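You operate a simulated robot arm through the tools that you are given. There is no shell and no other tool. Be economical: measure what you need, move in short steps, check, and stop when the job is done.

Carry out the task below with a simulated two-armed robot. There is one attempt and no reset: what you move stays moved.

TASK
Pick up the yellow spacer with the smallest size on its label from the top of the stand with the green press with one hand, pass it to the other hand and put it on the top of the samples table. Set down upright: yellow spacer.

The check looks at the end state, three seconds after you hand in, the way a careful person would. Anything else that was tipped, shoved, dropped, spilled or broken makes it a failure.

THE ROBOT
Two 7-joint arms with two-finger parallel grippers on one trunk, on a base that drives. Base frame: it is fixed to the floor where the robot stands at the start and does not move with it; the origin is under the middle of the robot, x ahead of it, y to its left, z up; the surface under the hand at the start is at about z = 820. Lengths are in mm, angles in degrees, forces in N, time in s.
The left shoulder is at the start at [183, 171, 1081], the right one opposite. Places, roughly: top of the samples table [-2900, 900, 900]. Payload 4.4 kg a hand.
The tool frame of a hand sits at the grasp point between the pads (the TCP): z along the fingers, y along the line on which they close. The tips reach 23 mm beyond it. The gripper opens to 94 mm. The fingers are 38 mm wide and 10 mm thick; the gripper's body (54 by 96 mm) begins 39 mm behind the TCP.
Orientation is that of the tool frame in the base frame, as a unit quaternion [w, x, y, z]. With the fingers straight down and closing along the base's y, the tool's x points along the base's -x, its y along +y and its z along -z.

THE INTERFACE
- The arms move only by the tool servo_tool. It takes "left_moves", "right_moves" or both (then of equal length, played together; a hand with none holds still); each is a list of rows, each a list of 7 numbers: the shift along the base's x, y, z in mm, then the turn, a rotation vector about the base's x, y, z in degrees, then the gripper command, from -1 (shut) to 1 (fully open), values between in proportion. In form: [[tx, ty, tz, wx, wy, wz, grip], ...]. A call has 1 to 12 rows; each row is the pose to reach, as a shift and turn from the pose commanded when the call began. A row lasts 0.2 s, in which the tool goes at most 50 mm and 8.6 degrees; a call with a longer step from one row to the next is refused whole, and so is a gripper value outside its range. A pose out of reach is approached as far as the arm can. The call stops where the force on the tool passes 40 N (or 10 N more than at its start, if that is more) or the arm is blocked; 0.2 s more then pass. The fingers move at their own pace (about 72 mm/s each) and stop on an object; they squeeze with about 40 N. The grip force told is the motor's: it shows also when the fingers shut on nothing. Time passes only in rows, and 0.2 s behind the last, so rows that repeat a pose let the fingers close. It gives the time, the measured TCP pose, the force on the tool (base axes), the opening and the grip force at its end, in the units of the frame above (readings bear some noise), with the torque about the TCP (base axes, N m) and any sound that the robot's microphone picked up.
- Cameras (640 x 400 px; columns grow to the right, rows downward): "scene" is now at [318.6, 9.6, 1225.7]; the picture's right is [0.07, -1.00, 0.00], its down [-0.46, -0.03, -0.89] and it looks along [0.89, 0.06, -0.46] (base axes); focal length 214 px, centre (320, 200). "left" rides on the left gripper at [86, -16, -74] in its tool frame; the picture's right is [0.18, 0.98, 0.00], its down [-0.58, 0.11, -0.81] and it looks along [-0.79, 0.15, 0.59] (tool axes); focal length 243 px, centre (320, 200). "right" rides on the right gripper at [86, 16, -75] in its tool frame; the picture's right is [-0.18, 0.98, 0.00], its down [-0.58, -0.11, -0.81] and it looks along [-0.79, -0.15, 0.59] (tool axes); focal length 243 px, centre (320, 200). There is no depth. A picture from a camera that has moved, and an enlarged one, comes with that camera's place and axes in the base frame and with its lens.
- capture(camera): a new picture of that camera. No time passes.
- lift_body(by): slides the trunk up (or, below 0, down) by that many mm; the arms and the scene camera ride with it, the base frame stays. It gives what a move gives, with no picture.
- steer(legs): drives the robot by 1 to 6 legs, each [ahead, left, turn to the left] in mm, mm and degrees, along the robot's own axes; the way and the turn of a leg run together, so that a leg with both is an arc; at most 1500 mm and 180 degrees a leg. The arms and the cameras ride along, it lands a little off, and it stops where it bumps. It gives what a move gives.
- pan_tilt(pan, tilt): turns the head with the scene camera to pan (to the left, within 80 degrees either way) and tilt (down, from -29 to 69), counted from straight ahead of the robot. It gives what a move gives.
- zoom(camera, box): a new picture of the part [left, top, right, bottom] of that camera's present view, enlarged. No time passes.
- job_done(): hands the job in; it is judged then, once.

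Work in short steps. Places have to be worked out from the pictures, the camera data and where the tool is seen: move nearer, look again, correct. Check each grasp and each placing, and mend what went wrong. You have 120 turns and 92 pictures in all, those below and enlarged ones among them. Open the grippers and draw the arms clear of the work before you hand the job in, unless the task says otherwise; then end with one line.

The tools are called as a command line: name --argument value ..., lists and objects as JSON in quotes. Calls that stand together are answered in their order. servo_tool: Moves the arms, as the interface text tells. Its arguments: {"type":"object","properties":{"left_moves":{"type":"array"},"right_moves":{"type":"array"}},"required":[]} The other tools are called the same way: lift_body (by) slides the trunk up or down; steer (legs) drives the base; pan_tilt (pan, tilt) turns the head that bears the scene camera; capture (camera) takes a picture; zoom (camera, box) takes an enlarged picture of a part of a camera's view; job_done () hands the job in.

At the start:

```text
time_s: 0.0
left_tcp_pos: [487.3, 305.8, 1054.1]
left_orientation: [0.0, 0.001, 1.0, 0.0]
left_ft_force: [0.0, 0.0, -0.4]
left_wrist_torque: [-0.04, 0.02, 0.03]
left_grip_width: 93.9
left_grasp_force: 0.1
right_tcp_pos: [594.6, -224.8, 1081.1]
right_orientation: [0.0, 0.0, 1.0, 0.0]
right_ft_force: [-1.1, 0.6, 0.1]
right_wrist_torque: [0.0, 0.02, 0.02]
right_grip_width: 94.0
right_grasp_force: 0.0
trunk travel left (down, up): [-100.0, 288.0]
robot x, y, heading: [0.4, -0.8, -0.1]
head pan, tilt: [4.1, 27.2]
```

scene: 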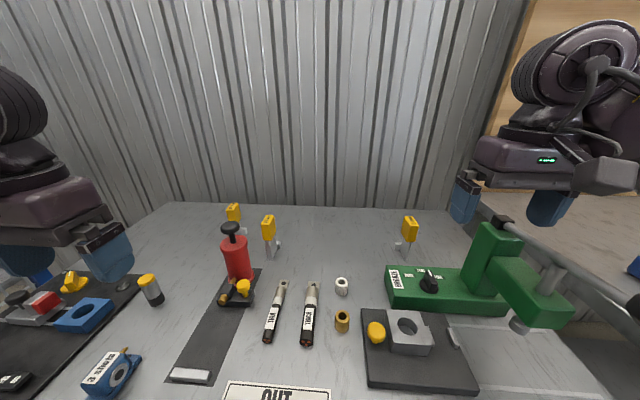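
right: 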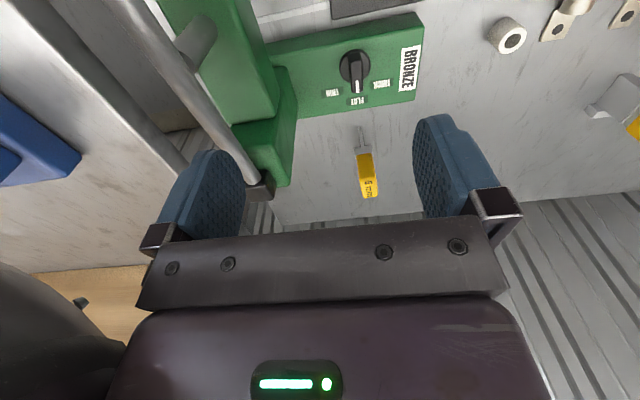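
left: 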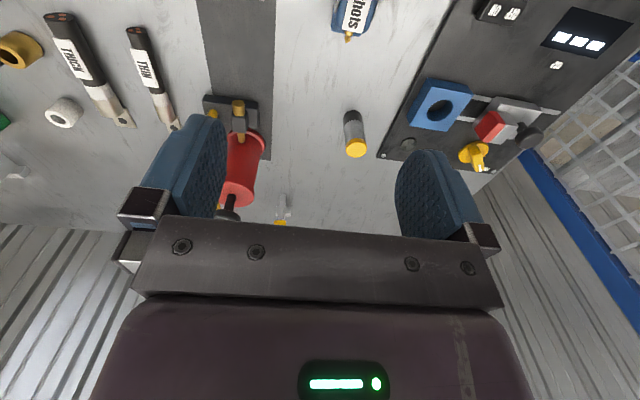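

The yellow tags at the back of the stand carry labels; I zoom on them to read the sizes.

zoom --camera "scene" --box '[210, 190, 310, 260]'

zoom --camera "scene" --box '[370, 195, 470, 265]'

zoom --camera "right" --box '[320, 110, 420, 210]'

```text
5.71 times, centred on (260, 225) of scene
camera zoom: at [318.6, 9.6, 1225.7], right [0.07, -1.0, 0.0], down [-0.46, -0.03, -0.89], along [0.89, 0.06, -0.46], focal length 1226 px, centre (663, 57)
```

zoom: 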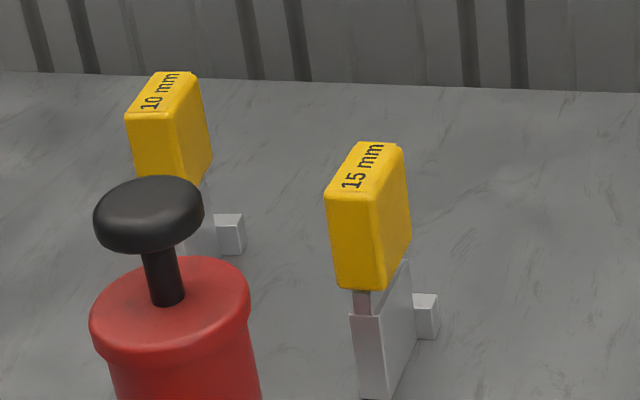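

```text
5.71 times, centred on (420, 230) of scene
camera zoom: at [318.6, 9.6, 1225.7], right [0.07, -1.0, 0.0], down [-0.46, -0.03, -0.89], along [0.89, 0.06, -0.46], focal length 1226 px, centre (-251, 29)
```

zoom: 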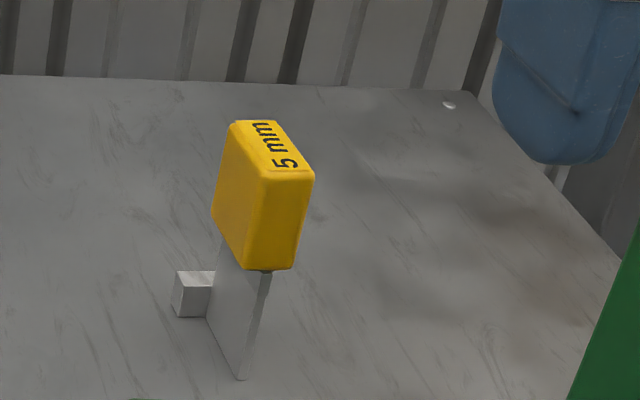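

```text
4.00 times, centred on (370, 160) of right
camera zoom: at [506.9, -207.4, 1155.5], right [0.18, 0.98, 0.0], down [0.58, -0.11, 0.81], along [0.79, -0.15, -0.59], focal length 970 px, centre (120, 360)
```

zoom: 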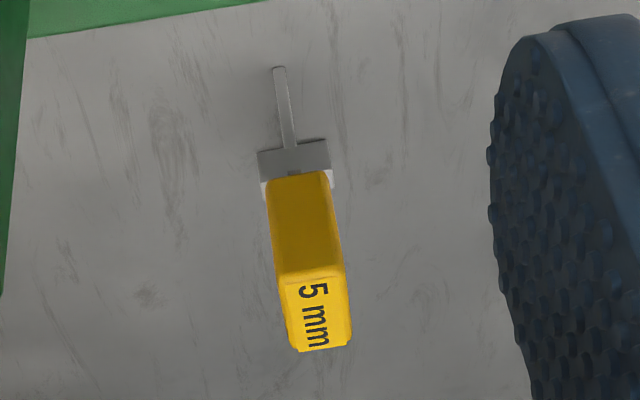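

The 5 mm spacer is the smallest; triangulation puts its top at about (787,-188,935). I move the right hand a bit closer, staying high above the press, to see its shape.

servo_tool --right_moves '[[25, 20, 10, 0, 0, 0, 1], [65, 30, 20, 0, 0, 0, 1], [105, 37, 20, 0, 0, 0, 1], [105, 37, 20, 0, 0, 0, 1]]'

capture --camera "right"

capture --camera "scene"

```text
time_s: 1.0
left_tcp_pos: [487.5, 306.6, 1054.1]
left_orientation: [0.0, 0.0, 1.0, 0.0]
left_ft_force: [0.6, -0.1, 0.0]
left_wrist_torque: [0.01, -0.06, -0.02]
left_grip_width: 93.9
left_grasp_force: 0.1
right_tcp_pos: [696.7, -189.8, 1102.5]
right_orientation: [0.001, 0.0, 1.0, 0.0]
right_ft_force: [0.0, -0.2, -0.2]
right_wrist_torque: [0.01, 0.01, 0.01]
right_grip_width: 93.9
right_grasp_force: 0.0
trunk travel left (down, up): [-100.0, 288.0]
robot x, y, heading: [-1.6, 2.2, 0.0]
head pan, tilt: [4.1, 27.2]
```

```text
85 pictures are left
camera right: at [609.3, -172.8, 1176.4], right [0.18, 0.98, 0.0], down [0.58, -0.11, 0.81], along [0.79, -0.15, -0.59], focal length 243 px, centre (320, 200)
```

right: 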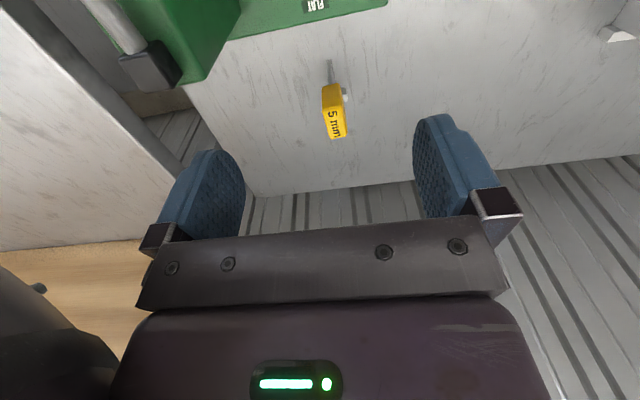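

```text
84 pictures are left
camera scene: at [318.0, 9.3, 1226.0], right [0.07, -1.0, 0.0], down [-0.46, -0.03, -0.89], along [0.89, 0.06, -0.46], focal length 214 px, centre (320, 200)
```

scene: 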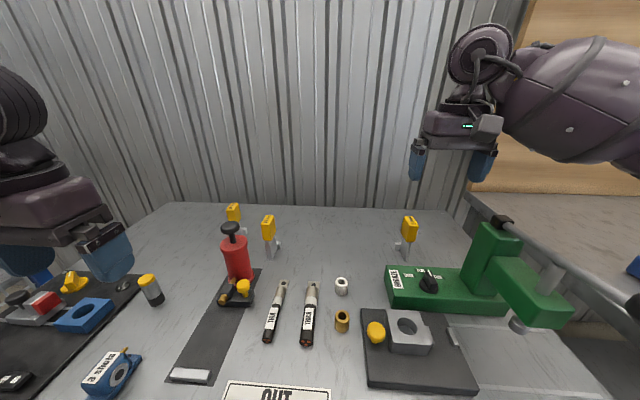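

I zoom on the spacer from both cameras for shape and yaw.

zoom --camera "right" --box '[290, 45, 380, 155]'

zoom --camera "scene" --box '[380, 205, 440, 270]'

```text
3.64 times, centred on (335, 100) of right
camera zoom: at [609.3, -172.8, 1176.4], right [0.18, 0.98, 0.0], down [0.58, -0.11, 0.81], along [0.79, -0.15, -0.59], focal length 882 px, centre (266, 564)
```

zoom: 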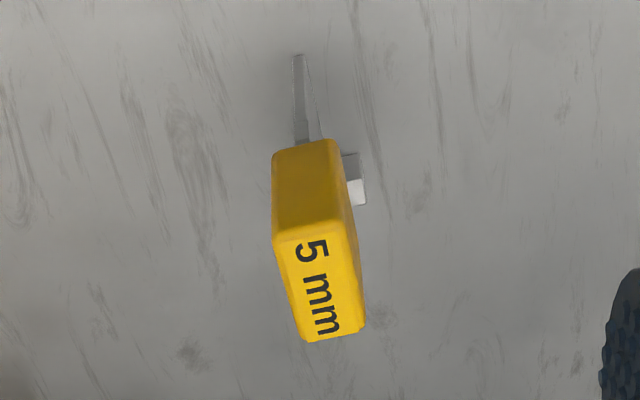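

```text
6.15 times, centred on (410, 238) of scene
camera zoom: at [318.0, 9.3, 1226.0], right [0.07, -1.0, 0.0], down [-0.46, -0.03, -0.89], along [0.89, 0.06, -0.46], focal length 1320 px, centre (-234, -31)
```

zoom: 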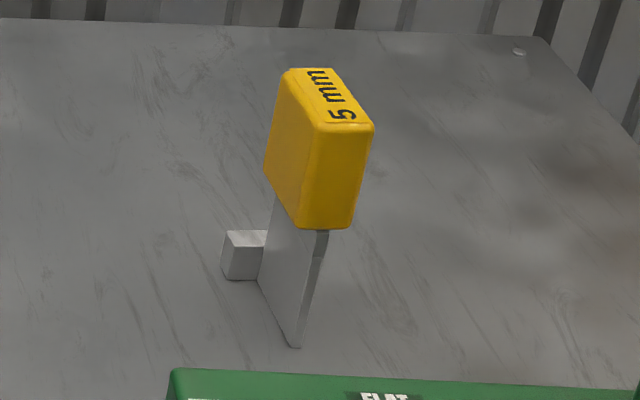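

The spacer is a thin plate with a yellow handle (22 mm in y, 42 mm in x, z about 884–935), centred near (786,-188). I'll take only the top ~23 mm of the handle so the other hand can take the lower part; first I hover above.

servo_tool --right_moves '[[40, 1, 0, 0, 0, 0, 1], [80, 2, -10, 0, 0, 0, 1], [89, 2, -55, 0, 0, 0, 1], [89, 2, -100, 0, 0, 0, 1], [89, 2, -120, 0, 0, 0, 1], [89, 2, -120, 0, 0, 0, 1], [89, 2, -120, 0, 0, 0, 1]]'

capture --camera "right"

capture --camera "scene"

```text
time_s: 2.6
left_tcp_pos: [488.2, 307.1, 1052.8]
left_orientation: [0.0, 0.0, 1.0, -0.001]
left_ft_force: [0.4, 0.1, 0.0]
left_wrist_torque: [0.03, -0.02, -0.01]
left_grip_width: 93.8
left_grasp_force: 0.0
right_tcp_pos: [785.3, -184.4, 979.3]
right_orientation: [0.0, 0.0, 1.0, 0.0]
right_ft_force: [-0.4, -0.7, 0.6]
right_wrist_torque: [0.01, 0.0, -0.03]
right_grip_width: 94.2
right_grasp_force: 0.0
trunk travel left (down, up): [-100.0, 288.0]
robot x, y, heading: [-2.7, 1.7, 0.1]
head pan, tilt: [4.1, 27.2]
```

```text
81 pictures are left
camera right: at [698.9, -168.0, 1053.3], right [0.18, 0.98, 0.0], down [0.58, -0.11, 0.81], along [0.79, -0.15, -0.59], focal length 243 px, centre (320, 200)
```

right: 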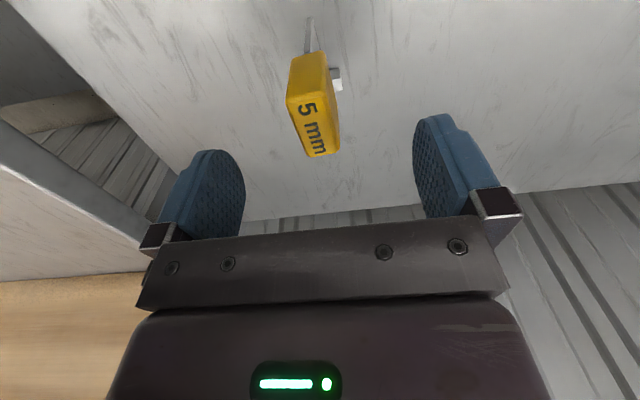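

```text
80 pictures are left
camera scene: at [318.6, 9.6, 1225.7], right [0.07, -1.0, 0.0], down [-0.46, -0.03, -0.89], along [0.89, 0.06, -0.46], focal length 214 px, centre (320, 200)
```

scene: 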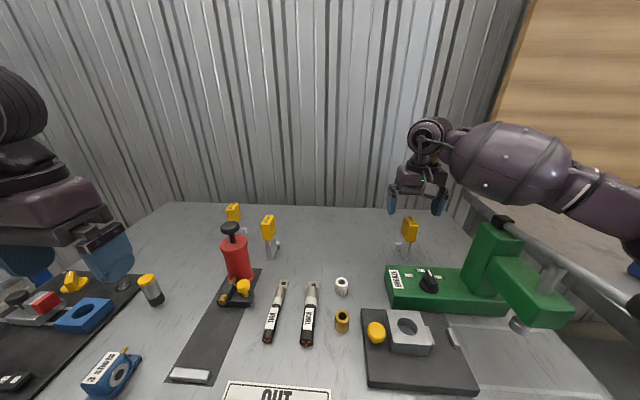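

The new view confirms the top centre at (786,-188) with no yaw. I shift y by -3.5, go down to TCP z≈935, and close.

servo_tool --right_moves '[[0, -3.5, -15, 0, 0, 0, 1], [0, -3.5, -30, 0, 0, 0, 1], [0, -3.5, -44, 0, 0, 0, 1], [0, -3.5, -44, 0, 0, 0, 1], [0, -3.5, -44, 0, 0, 0, 1]]'

zoom --camera "scene" --box '[360, 170, 460, 270]'

capture --camera "right"

```text
time_s: 3.8
left_tcp_pos: [486.8, 308.2, 1055.5]
left_orientation: [0.002, 0.0, 1.0, 0.0]
left_ft_force: [-0.5, 0.0, 0.5]
left_wrist_torque: [-0.02, -0.01, 0.02]
left_grip_width: 93.8
left_grasp_force: 0.0
right_tcp_pos: [788.5, -188.0, 943.7]
right_orientation: [0.004, 0.0, 1.0, 0.001]
right_ft_force: [0.6, 0.9, 0.5]
right_wrist_torque: [0.01, -0.03, -0.03]
right_grip_width: 93.9
right_grasp_force: 0.0
trunk travel left (down, up): [-100.0, 288.0]
robot x, y, heading: [-1.2, -5.2, 0.0]
head pan, tilt: [4.1, 27.2]
```

```text
4.00 times, centred on (410, 220) of scene
camera zoom: at [317.5, 10.7, 1227.1], right [0.07, -1.0, 0.0], down [-0.46, -0.03, -0.89], along [0.89, 0.06, -0.46], focal length 858 px, centre (-40, 120)
```

zoom: 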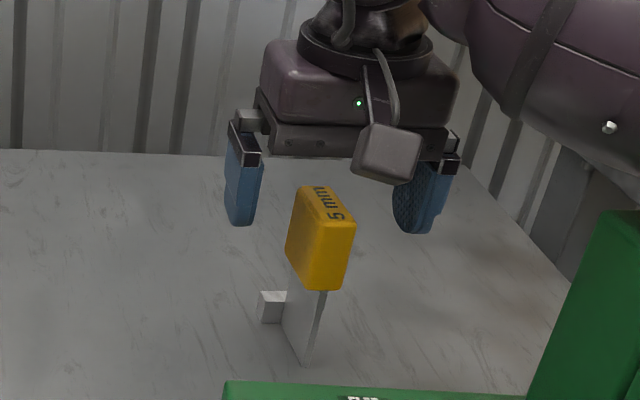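

```text
78 pictures are left
camera right: at [701.6, -171.1, 1016.6], right [0.18, 0.98, 0.0], down [0.57, -0.11, 0.81], along [0.8, -0.15, -0.58], focal length 243 px, centre (320, 200)
```

right: 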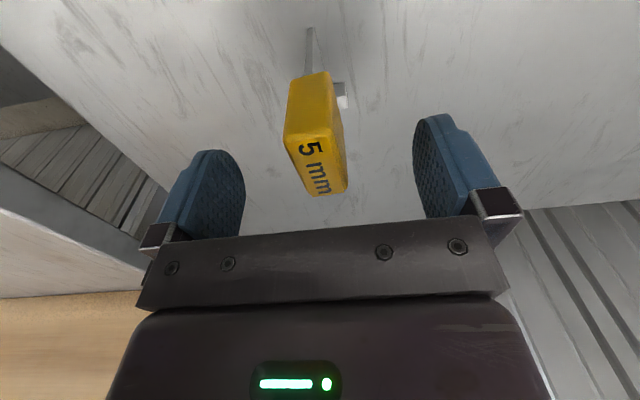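

Readings carry a few mm of noise; z is now about 940. I go 6 mm lower and close the right gripper.

servo_tool --right_moves '[[-1, 0, -6, 0, 0, 0, 1], [-1, 0, -6, 0, 0, 0, 0], [-1, 0, -6, 0, 0, 0, -0.5], [-1, 0, -6, 0, 0, 0, -1], [-1, 0, -6, 0, 0, 0, -1], [-1, 0, -6, 0, 0, 0, -1], [-1, 0, -6, 0, 0, 0, -1]]'

capture --camera "right"

zoom --camera "scene" --box '[360, 170, 460, 270]'

```text
time_s: 5.4
left_tcp_pos: [486.2, 308.7, 1054.4]
left_orientation: [0.001, 0.0, 1.0, -0.001]
left_ft_force: [-1.0, -0.4, 0.3]
left_wrist_torque: [0.01, 0.02, -0.03]
left_grip_width: 93.9
left_grasp_force: 0.0
right_tcp_pos: [788.7, -186.1, 943.0]
right_orientation: [0.01, 0.0, 1.0, 0.003]
right_ft_force: [0.6, 0.2, -0.5]
right_wrist_torque: [-0.01, 0.03, 0.04]
right_grip_width: 23.2
right_grasp_force: 40.0
trunk travel left (down, up): [-100.0, 288.0]
robot x, y, heading: [4.1, -0.1, -0.0]
head pan, tilt: [4.1, 27.2]
```

```text
77 pictures are left
camera right: at [700.2, -170.2, 1016.1], right [0.18, 0.98, 0.01], down [0.57, -0.11, 0.82], along [0.8, -0.14, -0.58], focal length 243 px, centre (320, 200)
```

right: 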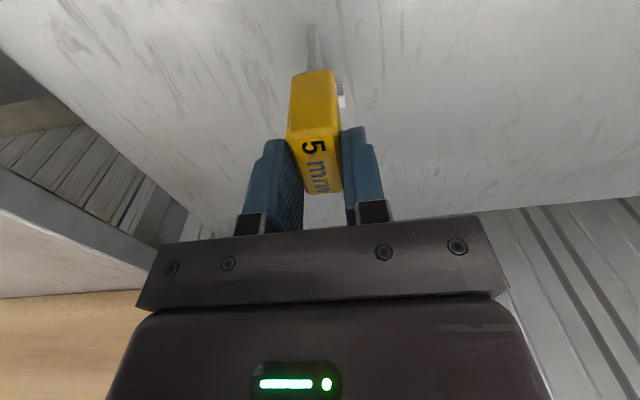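

```text
4.00 times, centred on (410, 220) of scene
camera zoom: at [316.6, 11.1, 1226.8], right [0.07, -1.0, 0.0], down [-0.45, -0.03, -0.89], along [0.89, 0.06, -0.46], focal length 858 px, centre (-40, 120)
```

zoom: 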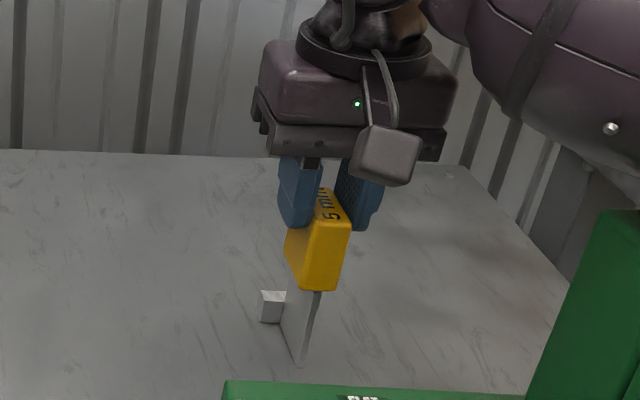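

Contact is only ~15 mm as the arm hit its reach limit. I reopen, lower the trunk 8 mm, and regrip.

servo_tool --right_moves '[[0, 0, 0, 0, 0, 0, 0], [0, 0, 0, 0, 0, 0, 0.5], [0, 0, 0, 0, 0, 0, 0.5]]'

lift_body --by -8

capture --camera "right"

```text
time_s: 6.2
left_tcp_pos: [485.7, 308.2, 1054.3]
left_orientation: [0.002, 0.0, 1.0, -0.001]
left_ft_force: [-0.2, 0.2, 1.0]
left_wrist_torque: [0.02, 0.0, -0.02]
left_grip_width: 94.2
left_grasp_force: 0.1
right_tcp_pos: [789.4, -186.3, 943.8]
right_orientation: [0.009, -0.001, 1.0, 0.003]
right_ft_force: [-1.1, -1.0, -0.5]
right_wrist_torque: [0.03, -0.01, 0.0]
right_grip_width: 70.4
right_grasp_force: 0.1
trunk travel left (down, up): [-100.0, 288.0]
robot x, y, heading: [-0.6, -3.5, -0.0]
head pan, tilt: [4.1, 27.2]
```

```text
time_s: 6.8
left_tcp_pos: [483.7, 308.8, 1048.6]
left_orientation: [0.003, 0.0, 1.0, -0.002]
left_ft_force: [-0.1, -0.1, 0.6]
left_wrist_torque: [0.02, 0.03, -0.01]
left_grip_width: 94.0
left_grasp_force: 0.0
right_tcp_pos: [786.6, -184.5, 943.8]
right_orientation: [0.015, -0.001, 1.0, 0.004]
right_ft_force: [0.6, 0.4, 0.5]
right_wrist_torque: [0.01, -0.01, 0.01]
right_grip_width: 70.7
right_grasp_force: 0.2
trunk travel left (down, up): [-92.0, 296.0]
robot x, y, heading: [4.1, -0.5, 0.1]
head pan, tilt: [4.1, 27.2]
```

```text
75 pictures are left
camera right: at [697.5, -167.6, 1016.3], right [0.18, 0.98, 0.01], down [0.56, -0.11, 0.82], along [0.81, -0.14, -0.57], focal length 243 px, centre (320, 200)
```

right: 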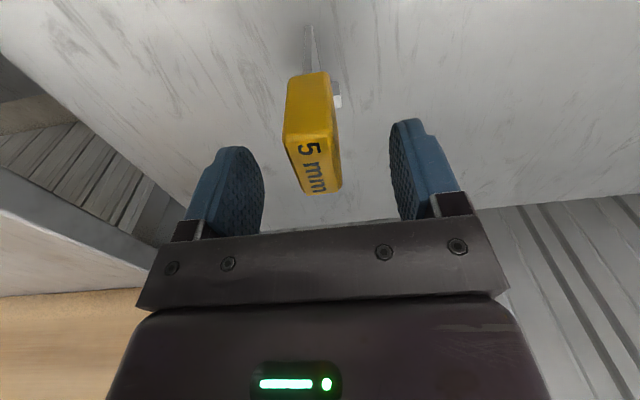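

The hand isn't lowering and is tilting slightly; I check whether the arm rests on something.

pan_tilt --pan -35 --tilt 30

capture --camera "scene"

```text
time_s: 7.8
left_tcp_pos: [483.5, 309.2, 1048.2]
left_orientation: [0.002, 0.0, 1.0, -0.001]
left_ft_force: [0.2, -0.1, -0.1]
left_wrist_torque: [-0.01, 0.01, -0.01]
left_grip_width: 94.0
left_grasp_force: 0.0
right_tcp_pos: [786.4, -184.6, 945.5]
right_orientation: [0.015, 0.0, 1.0, 0.005]
right_ft_force: [-0.7, -0.2, 0.1]
right_wrist_torque: [-0.02, 0.01, -0.02]
right_grip_width: 70.5
right_grasp_force: 0.1
trunk travel left (down, up): [-92.0, 296.0]
robot x, y, heading: [3.5, -2.4, 0.2]
head pan, tilt: [-35.0, 30.0]
```

```text
74 pictures are left
camera scene: at [303.5, -45.7, 1213.7], right [-0.57, -0.82, 0.0], down [-0.41, 0.28, -0.87], along [0.71, -0.5, -0.5], focal length 214 px, centre (320, 200)
```

scene: 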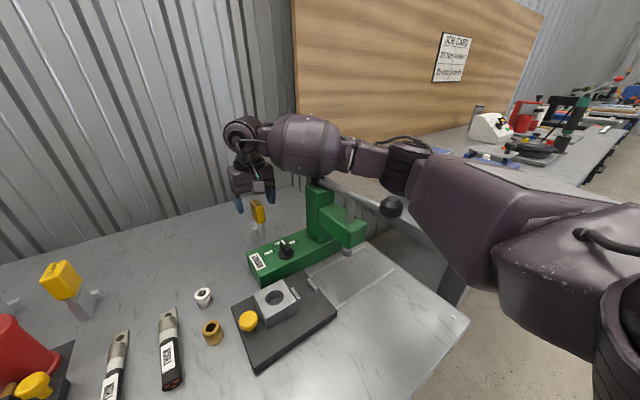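

The right forearm is resting on the press's top cap. I lift the trunk straight up by 150 mm (freeing it and raising the elbow), then will come down more steeply.

lift_body --by 150

capture --camera "scene"

```text
time_s: 9.6
left_tcp_pos: [488.0, 306.2, 1194.4]
left_orientation: [-0.001, 0.0, 1.0, 0.0]
left_ft_force: [0.1, 0.6, 0.2]
left_wrist_torque: [0.0, 0.03, 0.05]
left_grip_width: 94.1
left_grasp_force: 0.1
right_tcp_pos: [788.0, -190.2, 1068.8]
right_orientation: [0.0, 0.0, 1.0, -0.001]
right_ft_force: [0.5, -0.2, 1.3]
right_wrist_torque: [0.02, 0.0, 0.04]
right_grip_width: 70.6
right_grasp_force: 0.0
trunk travel left (down, up): [-242.0, 146.0]
robot x, y, heading: [1.6, -3.1, -0.2]
head pan, tilt: [-35.0, 30.0]
```

```text
73 pictures are left
camera scene: at [168.8, -48.9, 1384.4], right [-0.57, -0.82, 0.0], down [-0.41, 0.29, -0.87], along [0.71, -0.5, -0.5], focal length 214 px, centre (320, 200)
```

scene: 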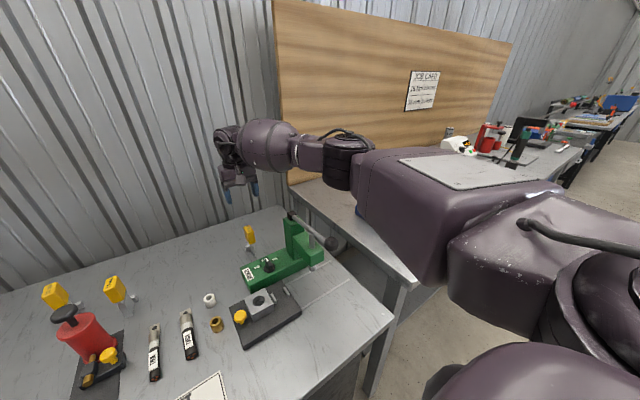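

Freed. Now I lower the right hand again above the spacer with the elbow higher, stopping short to check clearance.

servo_tool --right_moves '[[-2, 0, -40, 0, 0, 0, 0.7], [-2, 0, -80, 0, 0, 0, 0.7], [-2, 0, -100, 0, 0, 0, 0.7], [-2, 0, -100, 0, 0, 0, 0.7], [-2, 0, -100, 0, 0, 0, 0.7]]'

capture --camera "scene"

capture --camera "right"

```text
time_s: 10.8
left_tcp_pos: [487.3, 306.7, 1195.0]
left_orientation: [0.001, 0.0, 1.0, 0.0]
left_ft_force: [0.5, -0.1, -1.1]
left_wrist_torque: [0.0, 0.0, 0.01]
left_grip_width: 94.1
left_grasp_force: 0.1
right_tcp_pos: [784.4, -188.5, 970.3]
right_orientation: [0.0, -0.001, 1.0, 0.001]
right_ft_force: [-1.2, -0.3, -0.5]
right_wrist_torque: [0.0, 0.0, -0.02]
right_grip_width: 79.9
right_grasp_force: 0.1
trunk travel left (down, up): [-242.0, 146.0]
robot x, y, heading: [-0.1, 1.1, -0.2]
head pan, tilt: [-35.0, 30.0]
```

```text
72 pictures are left
camera scene: at [167.8, -48.8, 1384.8], right [-0.57, -0.82, 0.0], down [-0.41, 0.29, -0.87], along [0.71, -0.5, -0.5], focal length 214 px, centre (320, 200)
```

scene: 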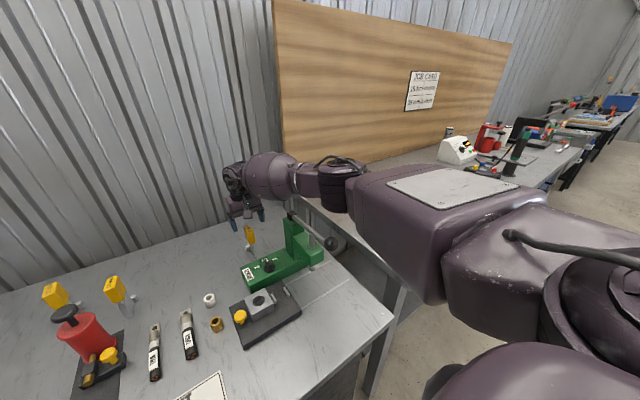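

```text
71 pictures are left
camera right: at [697.2, -172.3, 1044.9], right [0.18, 0.98, 0.0], down [0.58, -0.11, 0.81], along [0.79, -0.15, -0.59], focal length 243 px, centre (320, 200)
```

right: 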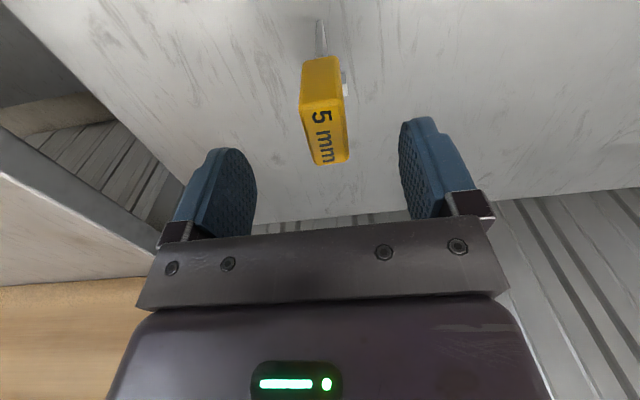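

Zoom on the gap between forearm and press lever before going lower.

zoom --camera "scene" --box '[210, 140, 360, 270]'

```text
3.08 times, centred on (285, 205) of scene
camera zoom: at [167.8, -48.8, 1384.8], right [-0.57, -0.82, 0.0], down [-0.41, 0.29, -0.87], along [0.71, -0.5, -0.5], focal length 660 px, centre (428, 185)
```

zoom: 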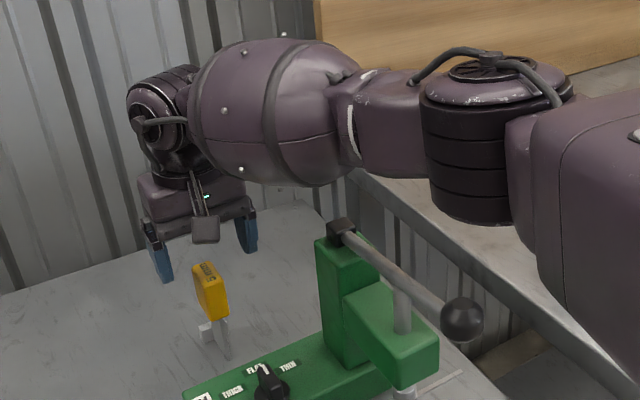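

Clearance over the press would get too slim. I raise the hand, shift the base 150 mm left so the forearm passes left of the press, then re-approach.

servo_tool --right_moves '[[0, 0, 40, 0, 0, 0, 0.7], [0, 0, 80, 0, 0, 0, 0.7], [0, 0, 100, 0, 0, 0, 0.7]]'

steer --legs '[[0, 150, 0]]'

capture --camera "scene"

```text
time_s: 11.6
left_tcp_pos: [488.1, 306.6, 1194.2]
left_orientation: [0.0, 0.0, 1.0, 0.0]
left_ft_force: [0.6, 0.0, 0.0]
left_wrist_torque: [-0.01, -0.05, -0.01]
left_grip_width: 93.9
left_grasp_force: 0.0
right_tcp_pos: [781.8, -189.1, 1072.4]
right_orientation: [0.0, 0.0, 1.0, 0.0]
right_ft_force: [0.1, -0.3, 0.5]
right_wrist_torque: [0.0, -0.01, 0.02]
right_grip_width: 79.9
right_grasp_force: 0.0
trunk travel left (down, up): [-242.0, 146.0]
robot x, y, heading: [0.0, 3.4, 0.3]
head pan, tilt: [-35.0, 30.0]
```

```text
time_s: 13.5
left_tcp_pos: [486.9, 457.0, 1194.2]
left_orientation: [0.0, -0.001, 1.0, 0.0]
left_ft_force: [0.2, 0.7, -1.0]
left_wrist_torque: [0.01, 0.0, 0.0]
left_grip_width: 94.2
left_grasp_force: 0.0
right_tcp_pos: [782.9, -36.4, 1071.5]
right_orientation: [0.0, -0.002, 1.0, 0.0]
right_ft_force: [0.6, -0.4, 0.2]
right_wrist_torque: [-0.05, 0.01, 0.02]
right_grip_width: 79.7
right_grasp_force: 0.0
trunk travel left (down, up): [-242.0, 146.0]
robot x, y, heading: [0.2, 145.8, 0.4]
head pan, tilt: [-35.0, 30.0]
```

```text
69 pictures are left
camera scene: at [167.6, 101.4, 1384.8], right [-0.57, -0.82, 0.0], down [-0.41, 0.28, -0.87], along [0.71, -0.49, -0.5], focal length 214 px, centre (320, 200)
```

scene: 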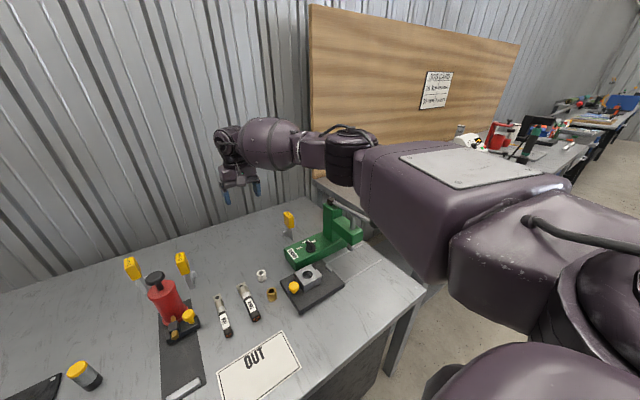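

I move the right hand back over the spacer (y −152) and part of the way down.

servo_tool --right_moves '[[1, -45, 0, 0, 0, 0, 0.7], [2, -90, 0, 0, 0, 0, 0.7], [3, -130, 0, 0, 0, 0, 0.7], [3, -152, 0, 0, 0, 0, 0.7], [3, -152, -45, 0, 0, 0, 0.7], [3, -152, -90, 0, 0, 0, 0.7], [3, -152, -100, 0, 0, 0, 0.7], [3, -152, -100, 0, 0, 0, 0.7], [3, -152, -100, 0, 0, 0, 0.7]]'

zoom --camera "scene" --box '[230, 90, 430, 270]'

capture --camera "right"

```text
time_s: 15.5
left_tcp_pos: [486.2, 458.0, 1194.9]
left_orientation: [0.0, -0.002, 1.0, 0.001]
left_ft_force: [-0.5, 0.0, -1.2]
left_wrist_torque: [0.0, -0.03, 0.02]
left_grip_width: 94.0
left_grasp_force: 0.1
right_tcp_pos: [786.3, -189.7, 970.7]
right_orientation: [0.001, -0.003, 1.0, 0.001]
right_ft_force: [0.8, 0.5, -0.6]
right_wrist_torque: [-0.03, -0.01, 0.02]
right_grip_width: 79.9
right_grasp_force: 0.1
trunk travel left (down, up): [-242.0, 146.0]
robot x, y, heading: [-3.1, 151.3, 0.3]
head pan, tilt: [-35.0, 30.0]
```

```text
2.22 times, centred on (330, 180) of scene
camera zoom: at [167.6, 101.1, 1384.8], right [-0.57, -0.82, 0.0], down [-0.41, 0.29, -0.87], along [0.71, -0.49, -0.5], focal length 477 px, centre (298, 244)
```

zoom: 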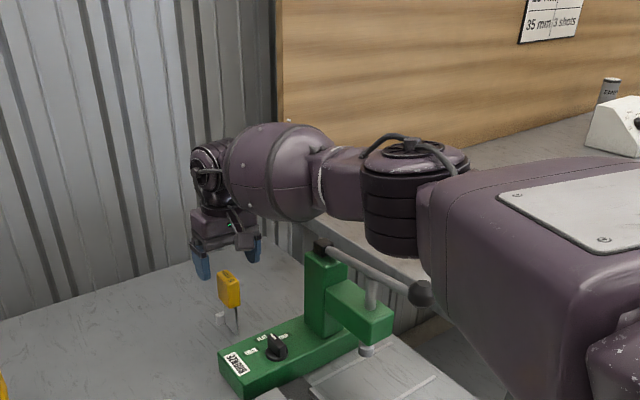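

```text
67 pictures are left
camera right: at [700.0, -173.1, 1045.1], right [0.18, 0.98, 0.0], down [0.58, -0.11, 0.81], along [0.79, -0.15, -0.59], focal length 243 px, centre (320, 200)
```

right: 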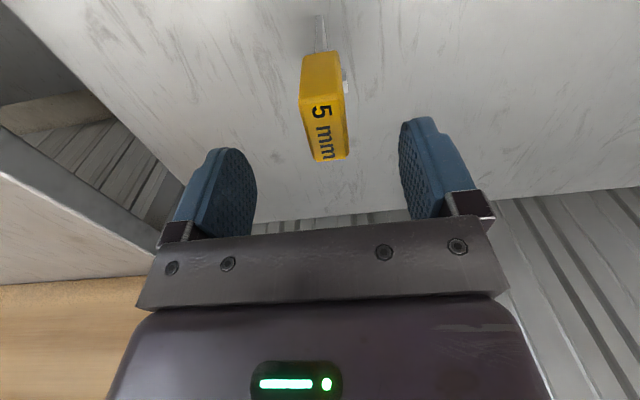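

The forearm is still close above the press. I raise again, shift the base 140 mm more to the left and the trunk up 60, for real side clearance.

servo_tool --right_moves '[[0, 0, 45, 0, 0, 0, 0.7], [0, 0, 80, 0, 0, 0, 0.7], [0, 0, 80, 0, 0, 0, 0.7]]'

lift_body --by 60

steer --legs '[[0, 140, 0]]'

servo_tool --right_moves '[[0, -45, 0, 0, 0, 0, 0.7], [0, -90, 0, 0, 0, 0, 0.7], [0, -130, 0, 0, 0, 0, 0.7], [0, -140, -20, 0, 0, 0, 0.7], [0, -140, -60, 0, 0, 0, 0.7], [0, -140, -100, 0, 0, 0, 0.7], [0, -140, -140, 0, 0, 0, 0.7], [0, -140, -140, 0, 0, 0, 0.7], [0, -140, -140, 0, 0, 0, 0.7]]'

zoom --camera "scene" --box '[230, 90, 430, 270]'

capture --camera "right"

```text
time_s: 16.3
left_tcp_pos: [486.6, 456.2, 1194.5]
left_orientation: [0.0, -0.001, 1.0, 0.0]
left_ft_force: [-0.4, 0.7, 0.0]
left_wrist_torque: [0.01, 0.0, 0.02]
left_grip_width: 94.0
left_grasp_force: 0.0
right_tcp_pos: [787.2, -186.7, 1052.9]
right_orientation: [0.0, -0.002, 1.0, 0.0]
right_ft_force: [0.8, 0.0, -0.2]
right_wrist_torque: [-0.03, -0.03, 0.01]
right_grip_width: 79.9
right_grasp_force: 0.1
trunk travel left (down, up): [-242.0, 146.0]
robot x, y, heading: [2.5, 150.5, 0.2]
head pan, tilt: [-35.0, 30.0]
```

```text
time_s: 17.3
left_tcp_pos: [485.9, 457.9, 1255.4]
left_orientation: [-0.002, -0.002, 1.0, -0.001]
left_ft_force: [-0.7, 0.0, -0.5]
left_wrist_torque: [0.0, 0.0, 0.0]
left_grip_width: 94.1
left_grasp_force: 0.0
right_tcp_pos: [785.5, -189.2, 1115.3]
right_orientation: [0.003, -0.001, 1.0, -0.001]
right_ft_force: [-0.2, -0.4, 0.0]
right_wrist_torque: [-0.02, 0.03, -0.02]
right_grip_width: 80.0
right_grasp_force: 0.1
trunk travel left (down, up): [-302.0, 86.0]
robot x, y, heading: [2.2, 148.4, 0.2]
head pan, tilt: [-35.0, 30.0]
```

```text
time_s: 19.2
left_tcp_pos: [484.9, 593.9, 1254.6]
left_orientation: [0.0, -0.002, 1.0, -0.001]
left_ft_force: [0.0, -0.1, -0.1]
left_wrist_torque: [-0.02, -0.02, 0.0]
left_grip_width: 94.1
left_grasp_force: 0.1
right_tcp_pos: [783.7, -53.6, 1116.0]
right_orientation: [0.004, -0.001, 1.0, -0.001]
right_ft_force: [-0.2, -0.1, 0.3]
right_wrist_torque: [0.0, 0.0, 0.02]
right_grip_width: 79.9
right_grasp_force: 0.0
trunk travel left (down, up): [-302.0, 86.0]
robot x, y, heading: [-1.3, 284.7, 0.3]
head pan, tilt: [-35.0, 30.0]
```

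```text
time_s: 21.2
left_tcp_pos: [486.7, 592.2, 1252.5]
left_orientation: [-0.001, -0.002, 1.0, 0.001]
left_ft_force: [0.1, -0.6, -0.1]
left_wrist_torque: [0.03, 0.06, 0.04]
left_grip_width: 94.3
left_grasp_force: 0.1
right_tcp_pos: [718.4, -145.1, 976.6]
right_orientation: [0.004, -0.001, 1.0, 0.0]
right_ft_force: [2.1, -0.5, 2.3]
right_wrist_torque: [0.02, 0.1, 0.01]
right_grip_width: 79.7
right_grasp_force: 0.0
right hand out of reach, approached as far as the arm can: row 1, 2, 3, 4, 5, 6, 7, 8, 9
trunk travel left (down, up): [-302.0, 86.0]
robot x, y, heading: [-0.5, 282.2, 0.2]
head pan, tilt: [-35.0, 30.0]
```

```text
2.22 times, centred on (330, 180) of scene
camera zoom: at [138.7, 234.6, 1447.0], right [-0.57, -0.82, 0.0], down [-0.41, 0.29, -0.86], along [0.71, -0.49, -0.5], focal length 477 px, centre (298, 244)
```

zoom: 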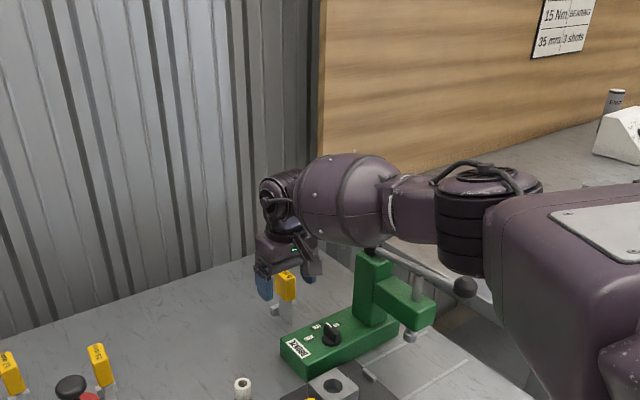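

```text
65 pictures are left
camera right: at [630.3, -129.1, 1050.0], right [0.18, 0.98, 0.0], down [0.57, -0.11, 0.81], along [0.8, -0.15, -0.58], focal length 243 px, centre (320, 200)
```

right: 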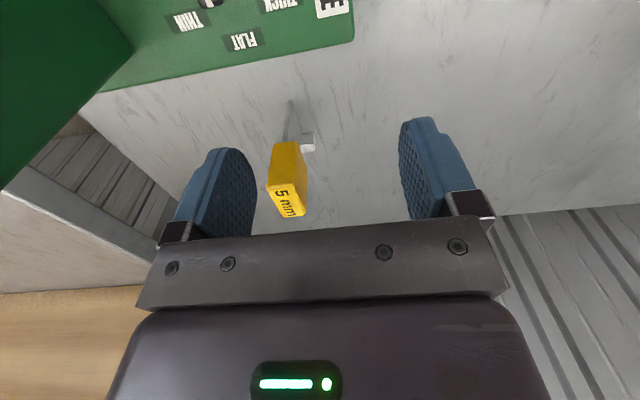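

Out of reach from here, since raising the trunk moves the shoulders back. Better: the left hand, coming from the left, avoids the press altogether. First I raise and withdraw the right arm.

servo_tool --right_moves '[[0, 0, 40, 0, 0, 0, 0.7], [0, 0, 80, 0, 0, 0, 0.7], [0, 0, 120, 0, 0, 0, 0.7], [-20, 20, 160, 0, 0, 0, 0.7], [-50, 55, 180, 0, 0, 0, 0.7], [-80, 90, 190, 0, 0, 0, 0.7], [-110, 120, 200, 0, 0, 0, 0.7], [-140, 150, 210, 0, 0, 0, 0.7], [-170, 180, 220, 0, 0, 0, 0.7], [-200, 210, 230, 0, 0, 0, 0.7], [-220, 235, 240, 0, 0, 0, 0.7], [-220, 235, 240, 0, 0, 0, 0.7]]'

capture --camera "scene"

```text
refused: row 5 steps farther than a row can; nothing moved
```

```text
64 pictures are left
camera scene: at [138.7, 234.6, 1447.0], right [-0.57, -0.82, 0.0], down [-0.41, 0.29, -0.86], along [0.71, -0.49, -0.5], focal length 214 px, centre (320, 200)
```

scene: 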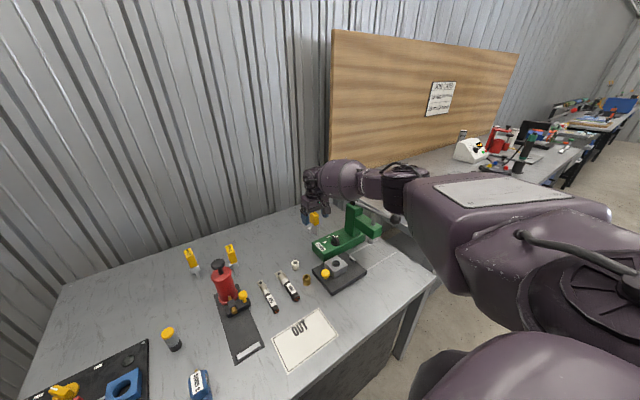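

Row step was too long; I resend with shorter steps.

servo_tool --right_moves '[[0, 0, 40, 0, 0, 0, 0.7], [0, 0, 80, 0, 0, 0, 0.7], [0, 0, 120, 0, 0, 0, 0.7], [-10, 10, 160, 0, 0, 0, 0.7], [-35, 40, 180, 0, 0, 0, 0.7], [-65, 70, 190, 0, 0, 0, 0.7], [-95, 100, 195, 0, 0, 0, 0.7], [-125, 130, 200, 0, 0, 0, 0.7], [-155, 160, 205, 0, 0, 0, 0.7], [-185, 190, 210, 0, 0, 0, 0.7], [-215, 220, 215, 0, 0, 0, 0.7], [-215, 220, 215, 0, 0, 0, 0.7]]'

capture --camera "scene"

```text
time_s: 23.8
left_tcp_pos: [486.6, 591.9, 1255.7]
left_orientation: [0.0, -0.001, 1.0, 0.0]
left_ft_force: [1.0, -0.3, 0.5]
left_wrist_torque: [0.03, 0.0, 0.01]
left_grip_width: 93.8
left_grasp_force: 0.1
right_tcp_pos: [499.6, 78.1, 1187.4]
right_orientation: [0.005, 0.0, 1.0, 0.0]
right_ft_force: [0.2, -0.1, -0.3]
right_wrist_torque: [0.04, 0.0, 0.02]
right_grip_width: 79.8
right_grasp_force: 0.1
trunk travel left (down, up): [-302.0, 86.0]
robot x, y, heading: [-1.7, 283.9, 0.5]
head pan, tilt: [-35.0, 30.0]
```

```text
63 pictures are left
camera scene: at [136.8, 235.4, 1447.8], right [-0.57, -0.82, 0.0], down [-0.41, 0.29, -0.87], along [0.71, -0.49, -0.5], focal length 214 px, centre (320, 200)
```

scene: 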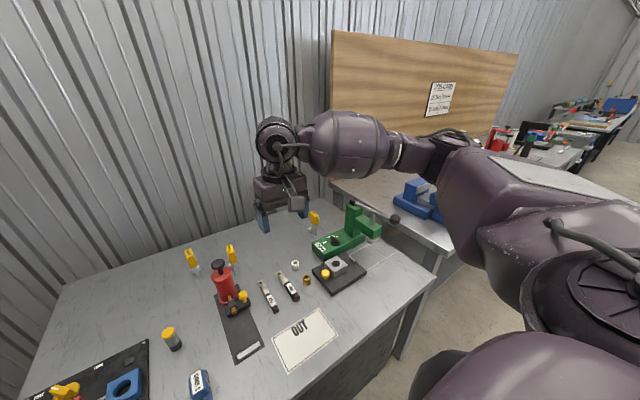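

Now I drive back right to robot y≈−60, then lower the trunk back to the starting level while having raised the right hand for clearance.

servo_tool --right_moves '[[0, 0, 45, 0, 0, 0, 0.7], [0, 0, 90, 0, 0, 0, 0.7], [0, 0, 130, 0, 0, 0, 0.7], [0, 0, 130, 0, 0, 0, 0.7]]'

steer --legs '[[0, -340, 0]]'

lift_body --by -180

pan_tilt --pan 0 --tilt 30

capture --camera "scene"

```text
time_s: 24.8
left_tcp_pos: [485.7, 591.7, 1255.8]
left_orientation: [0.001, -0.002, 1.0, 0.0]
left_ft_force: [0.8, 0.1, -0.1]
left_wrist_torque: [0.01, 0.03, 0.03]
left_grip_width: 94.1
left_grasp_force: 0.0
right_tcp_pos: [501.0, 76.5, 1317.4]
right_orientation: [0.003, -0.001, 1.0, -0.001]
right_ft_force: [0.3, -0.9, -0.4]
right_wrist_torque: [-0.04, 0.02, -0.03]
right_grip_width: 80.1
right_grasp_force: 0.1
trunk travel left (down, up): [-302.0, 86.0]
robot x, y, heading: [-2.2, 283.8, 0.5]
head pan, tilt: [-35.0, 30.0]
```

```text
time_s: 28.3
left_tcp_pos: [488.6, 250.2, 1255.6]
left_orientation: [0.001, 0.002, 1.0, 0.0]
left_ft_force: [0.0, 1.1, 0.4]
left_wrist_torque: [0.01, -0.03, 0.02]
left_grip_width: 94.2
left_grasp_force: 0.0
right_tcp_pos: [500.0, -267.9, 1316.1]
right_orientation: [0.004, 0.002, 1.0, 0.0]
right_ft_force: [-0.1, -0.3, 0.7]
right_wrist_torque: [0.0, -0.01, -0.01]
right_grip_width: 80.2
right_grasp_force: 0.0
trunk travel left (down, up): [-302.0, 86.0]
robot x, y, heading: [-1.9, -52.6, -0.1]
head pan, tilt: [-35.0, 30.0]
```

```text
time_s: 30.3
left_tcp_pos: [487.2, 249.7, 1077.1]
left_orientation: [0.001, 0.002, 1.0, 0.001]
left_ft_force: [-0.4, 0.1, 0.5]
left_wrist_torque: [0.03, 0.01, -0.02]
left_grip_width: 94.3
left_grasp_force: 0.0
right_tcp_pos: [498.8, -267.3, 1139.0]
right_orientation: [0.007, 0.003, 1.0, 0.0]
right_ft_force: [-0.1, 0.1, -0.7]
right_wrist_torque: [0.0, -0.02, -0.03]
right_grip_width: 80.2
right_grasp_force: 0.0
trunk travel left (down, up): [-122.0, 266.0]
robot x, y, heading: [-2.8, -54.0, -0.5]
head pan, tilt: [-35.0, 30.0]
```

```text
time_s: 31.3
left_tcp_pos: [488.2, 250.0, 1074.8]
left_orientation: [0.0, 0.002, 1.0, 0.0]
left_ft_force: [0.5, 0.8, -0.4]
left_wrist_torque: [-0.01, -0.02, -0.02]
left_grip_width: 94.0
left_grasp_force: 0.1
right_tcp_pos: [499.5, -267.2, 1137.2]
right_orientation: [0.004, 0.003, 1.0, -0.002]
right_ft_force: [-0.3, 0.0, 0.7]
right_wrist_torque: [0.01, 0.0, -0.02]
right_grip_width: 79.9
right_grasp_force: 0.0
trunk travel left (down, up): [-122.0, 266.0]
robot x, y, heading: [-2.1, -54.4, 0.0]
head pan, tilt: [0.0, 30.0]
```

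```text
62 pictures are left
camera scene: at [294.8, -53.4, 1248.7], right [0.0, -1.0, 0.0], down [-0.5, 0.0, -0.87], along [0.87, 0.0, -0.5], focal length 214 px, centre (320, 200)
```

scene: 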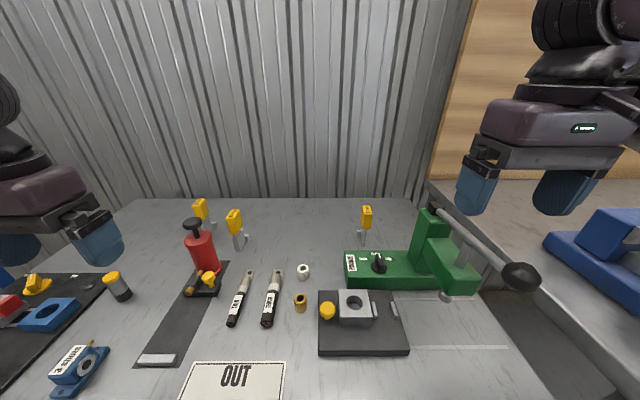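

Press looks undisturbed. I move the left hand at a safe height over to above the 5 mm spacer.

servo_tool --left_moves '[[15, -20, 30, 0, 0, 0, 1], [42, -57, 30, 0, 0, 0, 1], [69, -97, 30, 0, 0, 0, 1], [96, -137, 30, 0, 0, 0, 1], [123, -177, 30, 0, 0, 0, 1], [150, -217, 30, 0, 0, 0, 1], [177, -257, 30, 0, 0, 0, 1], [204, -297, 30, 0, 0, 0, 1], [231, -337, 30, 0, 0, 0, 1], [258, -377, 30, 0, 0, 0, 1], [285, -415, 30, 0, 0, 0, 1], [298, -438, 10, 0, 0, 0, 1]]'

capture --camera "scene"

capture --camera "left"

```text
time_s: 33.9
left_tcp_pos: [603.4, 84.1, 1109.2]
left_orientation: [0.0, 0.004, 1.0, 0.0]
left_ft_force: [0.7, 0.0, -0.1]
left_wrist_torque: [-0.01, 0.0, 0.02]
left_grip_width: 93.9
left_grasp_force: 0.0
left hand out of reach, approached as far as the arm can: row 5, 6, 7, 8, 9, 10, 11, 12
right_tcp_pos: [499.7, -266.9, 1137.1]
right_orientation: [0.005, 0.003, 1.0, -0.001]
right_ft_force: [0.1, 0.4, 0.1]
right_wrist_torque: [0.01, -0.02, 0.01]
right_grip_width: 80.1
right_grasp_force: 0.0
trunk travel left (down, up): [-122.0, 266.0]
robot x, y, heading: [-2.7, -57.0, -0.2]
head pan, tilt: [0.0, 30.0]
```

```text
61 pictures are left
camera scene: at [294.8, -53.3, 1248.7], right [0.0, -1.0, 0.0], down [-0.5, 0.0, -0.87], along [0.87, 0.0, -0.5], focal length 214 px, centre (320, 200)
```

scene: 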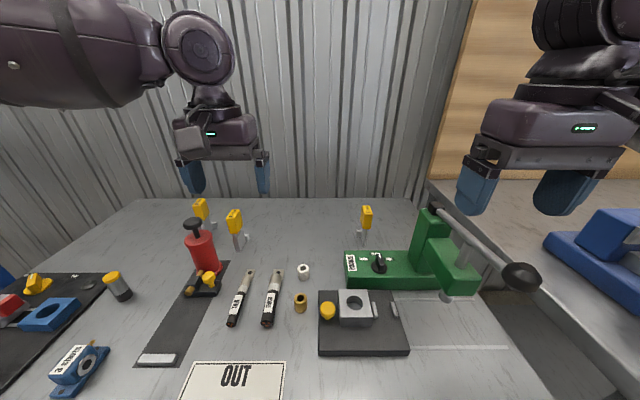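

```text
60 pictures are left
camera left: at [515.2, 69.4, 1184.4], right [-0.18, 0.98, 0.0], down [0.58, 0.1, 0.81], along [0.79, 0.14, -0.59], focal length 243 px, centre (320, 200)
```

left: 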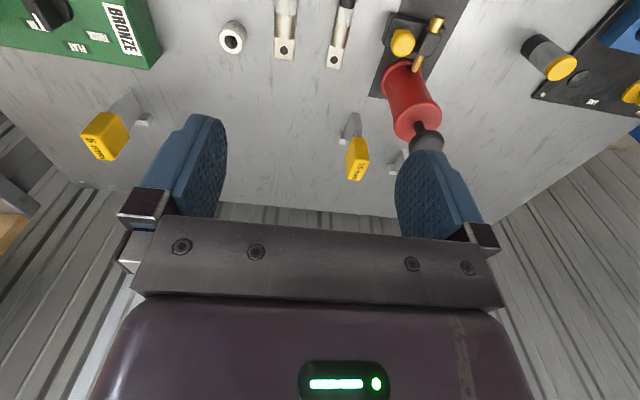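

The left hand can't cross inward this far, so the base must be further right for it. I look right first to check the space.

pan_tilt --pan -70 --tilt 35

capture --camera "scene"

```text
time_s: 35.4
left_tcp_pos: [602.1, 83.0, 1107.9]
left_orientation: [0.001, 0.005, 1.0, 0.001]
left_ft_force: [0.0, -0.7, 0.1]
left_wrist_torque: [0.02, -0.01, -0.01]
left_grip_width: 94.1
left_grasp_force: 0.0
right_tcp_pos: [500.0, -267.2, 1137.1]
right_orientation: [0.004, 0.003, 1.0, -0.001]
right_ft_force: [-0.2, 0.3, 0.2]
right_wrist_torque: [0.02, -0.02, 0.0]
right_grip_width: 80.0
right_grasp_force: 0.1
trunk travel left (down, up): [-122.0, 266.0]
robot x, y, heading: [0.5, -58.1, -0.3]
head pan, tilt: [-70.0, 35.0]
```

```text
59 pictures are left
camera scene: at [234.3, -135.8, 1240.9], right [-0.94, -0.34, 0.0], down [-0.19, 0.54, -0.82], along [0.28, -0.77, -0.57], focal length 214 px, centre (320, 200)
```

scene: 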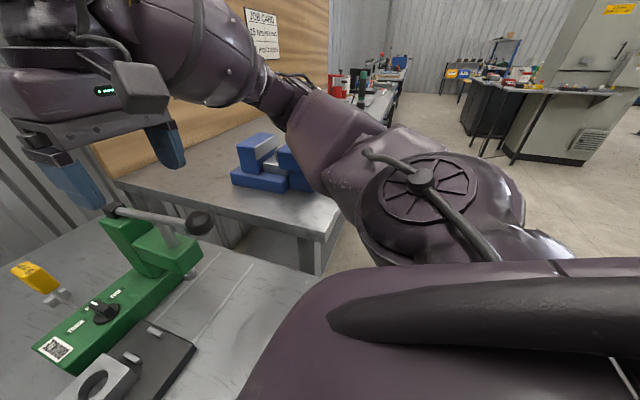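

The floor to the right is clear and the neighbouring bench low. I drive right 350 mm.

steer --legs '[[0, -350, 0]]'

pan_tilt --pan 15 --tilt 30

capture --camera "scene"

```text
time_s: 39.0
left_tcp_pos: [601.2, -267.7, 1108.4]
left_orientation: [0.0, 0.007, 1.0, 0.001]
left_ft_force: [-0.2, -0.3, -0.7]
left_wrist_torque: [0.0, -0.02, 0.01]
left_grip_width: 94.1
left_grasp_force: 0.0
right_tcp_pos: [498.8, -617.3, 1137.1]
right_orientation: [0.004, 0.005, 1.0, 0.0]
right_ft_force: [-0.3, -0.4, -0.5]
right_wrist_torque: [-0.01, 0.0, 0.0]
right_grip_width: 80.0
right_grasp_force: 0.0
trunk travel left (down, up): [-122.0, 266.0]
robot x, y, heading: [0.8, -400.9, -0.6]
head pan, tilt: [-70.0, 35.0]
```

```text
time_s: 40.5
left_tcp_pos: [602.5, -266.6, 1109.2]
left_orientation: [0.0, 0.006, 1.0, 0.002]
left_ft_force: [-0.3, -0.1, -0.6]
left_wrist_torque: [-0.01, 0.03, -0.02]
left_grip_width: 94.2
left_grasp_force: 0.0
right_tcp_pos: [497.3, -616.7, 1136.7]
right_orientation: [0.005, 0.005, 1.0, -0.001]
right_ft_force: [-0.6, -0.7, -0.1]
right_wrist_torque: [0.02, 0.03, -0.02]
right_grip_width: 79.7
right_grasp_force: 0.0
trunk travel left (down, up): [-122.0, 266.0]
robot x, y, heading: [1.6, -400.5, -0.6]
head pan, tilt: [15.0, 30.0]
```

```text
58 pictures are left
camera scene: at [290.0, -378.2, 1248.7], right [0.25, -0.97, 0.0], down [-0.48, -0.13, -0.87], along [0.84, 0.22, -0.5], focal length 214 px, centre (320, 200)
```

scene: 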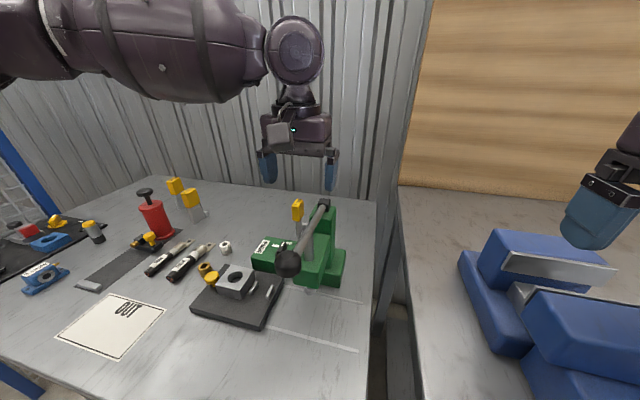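

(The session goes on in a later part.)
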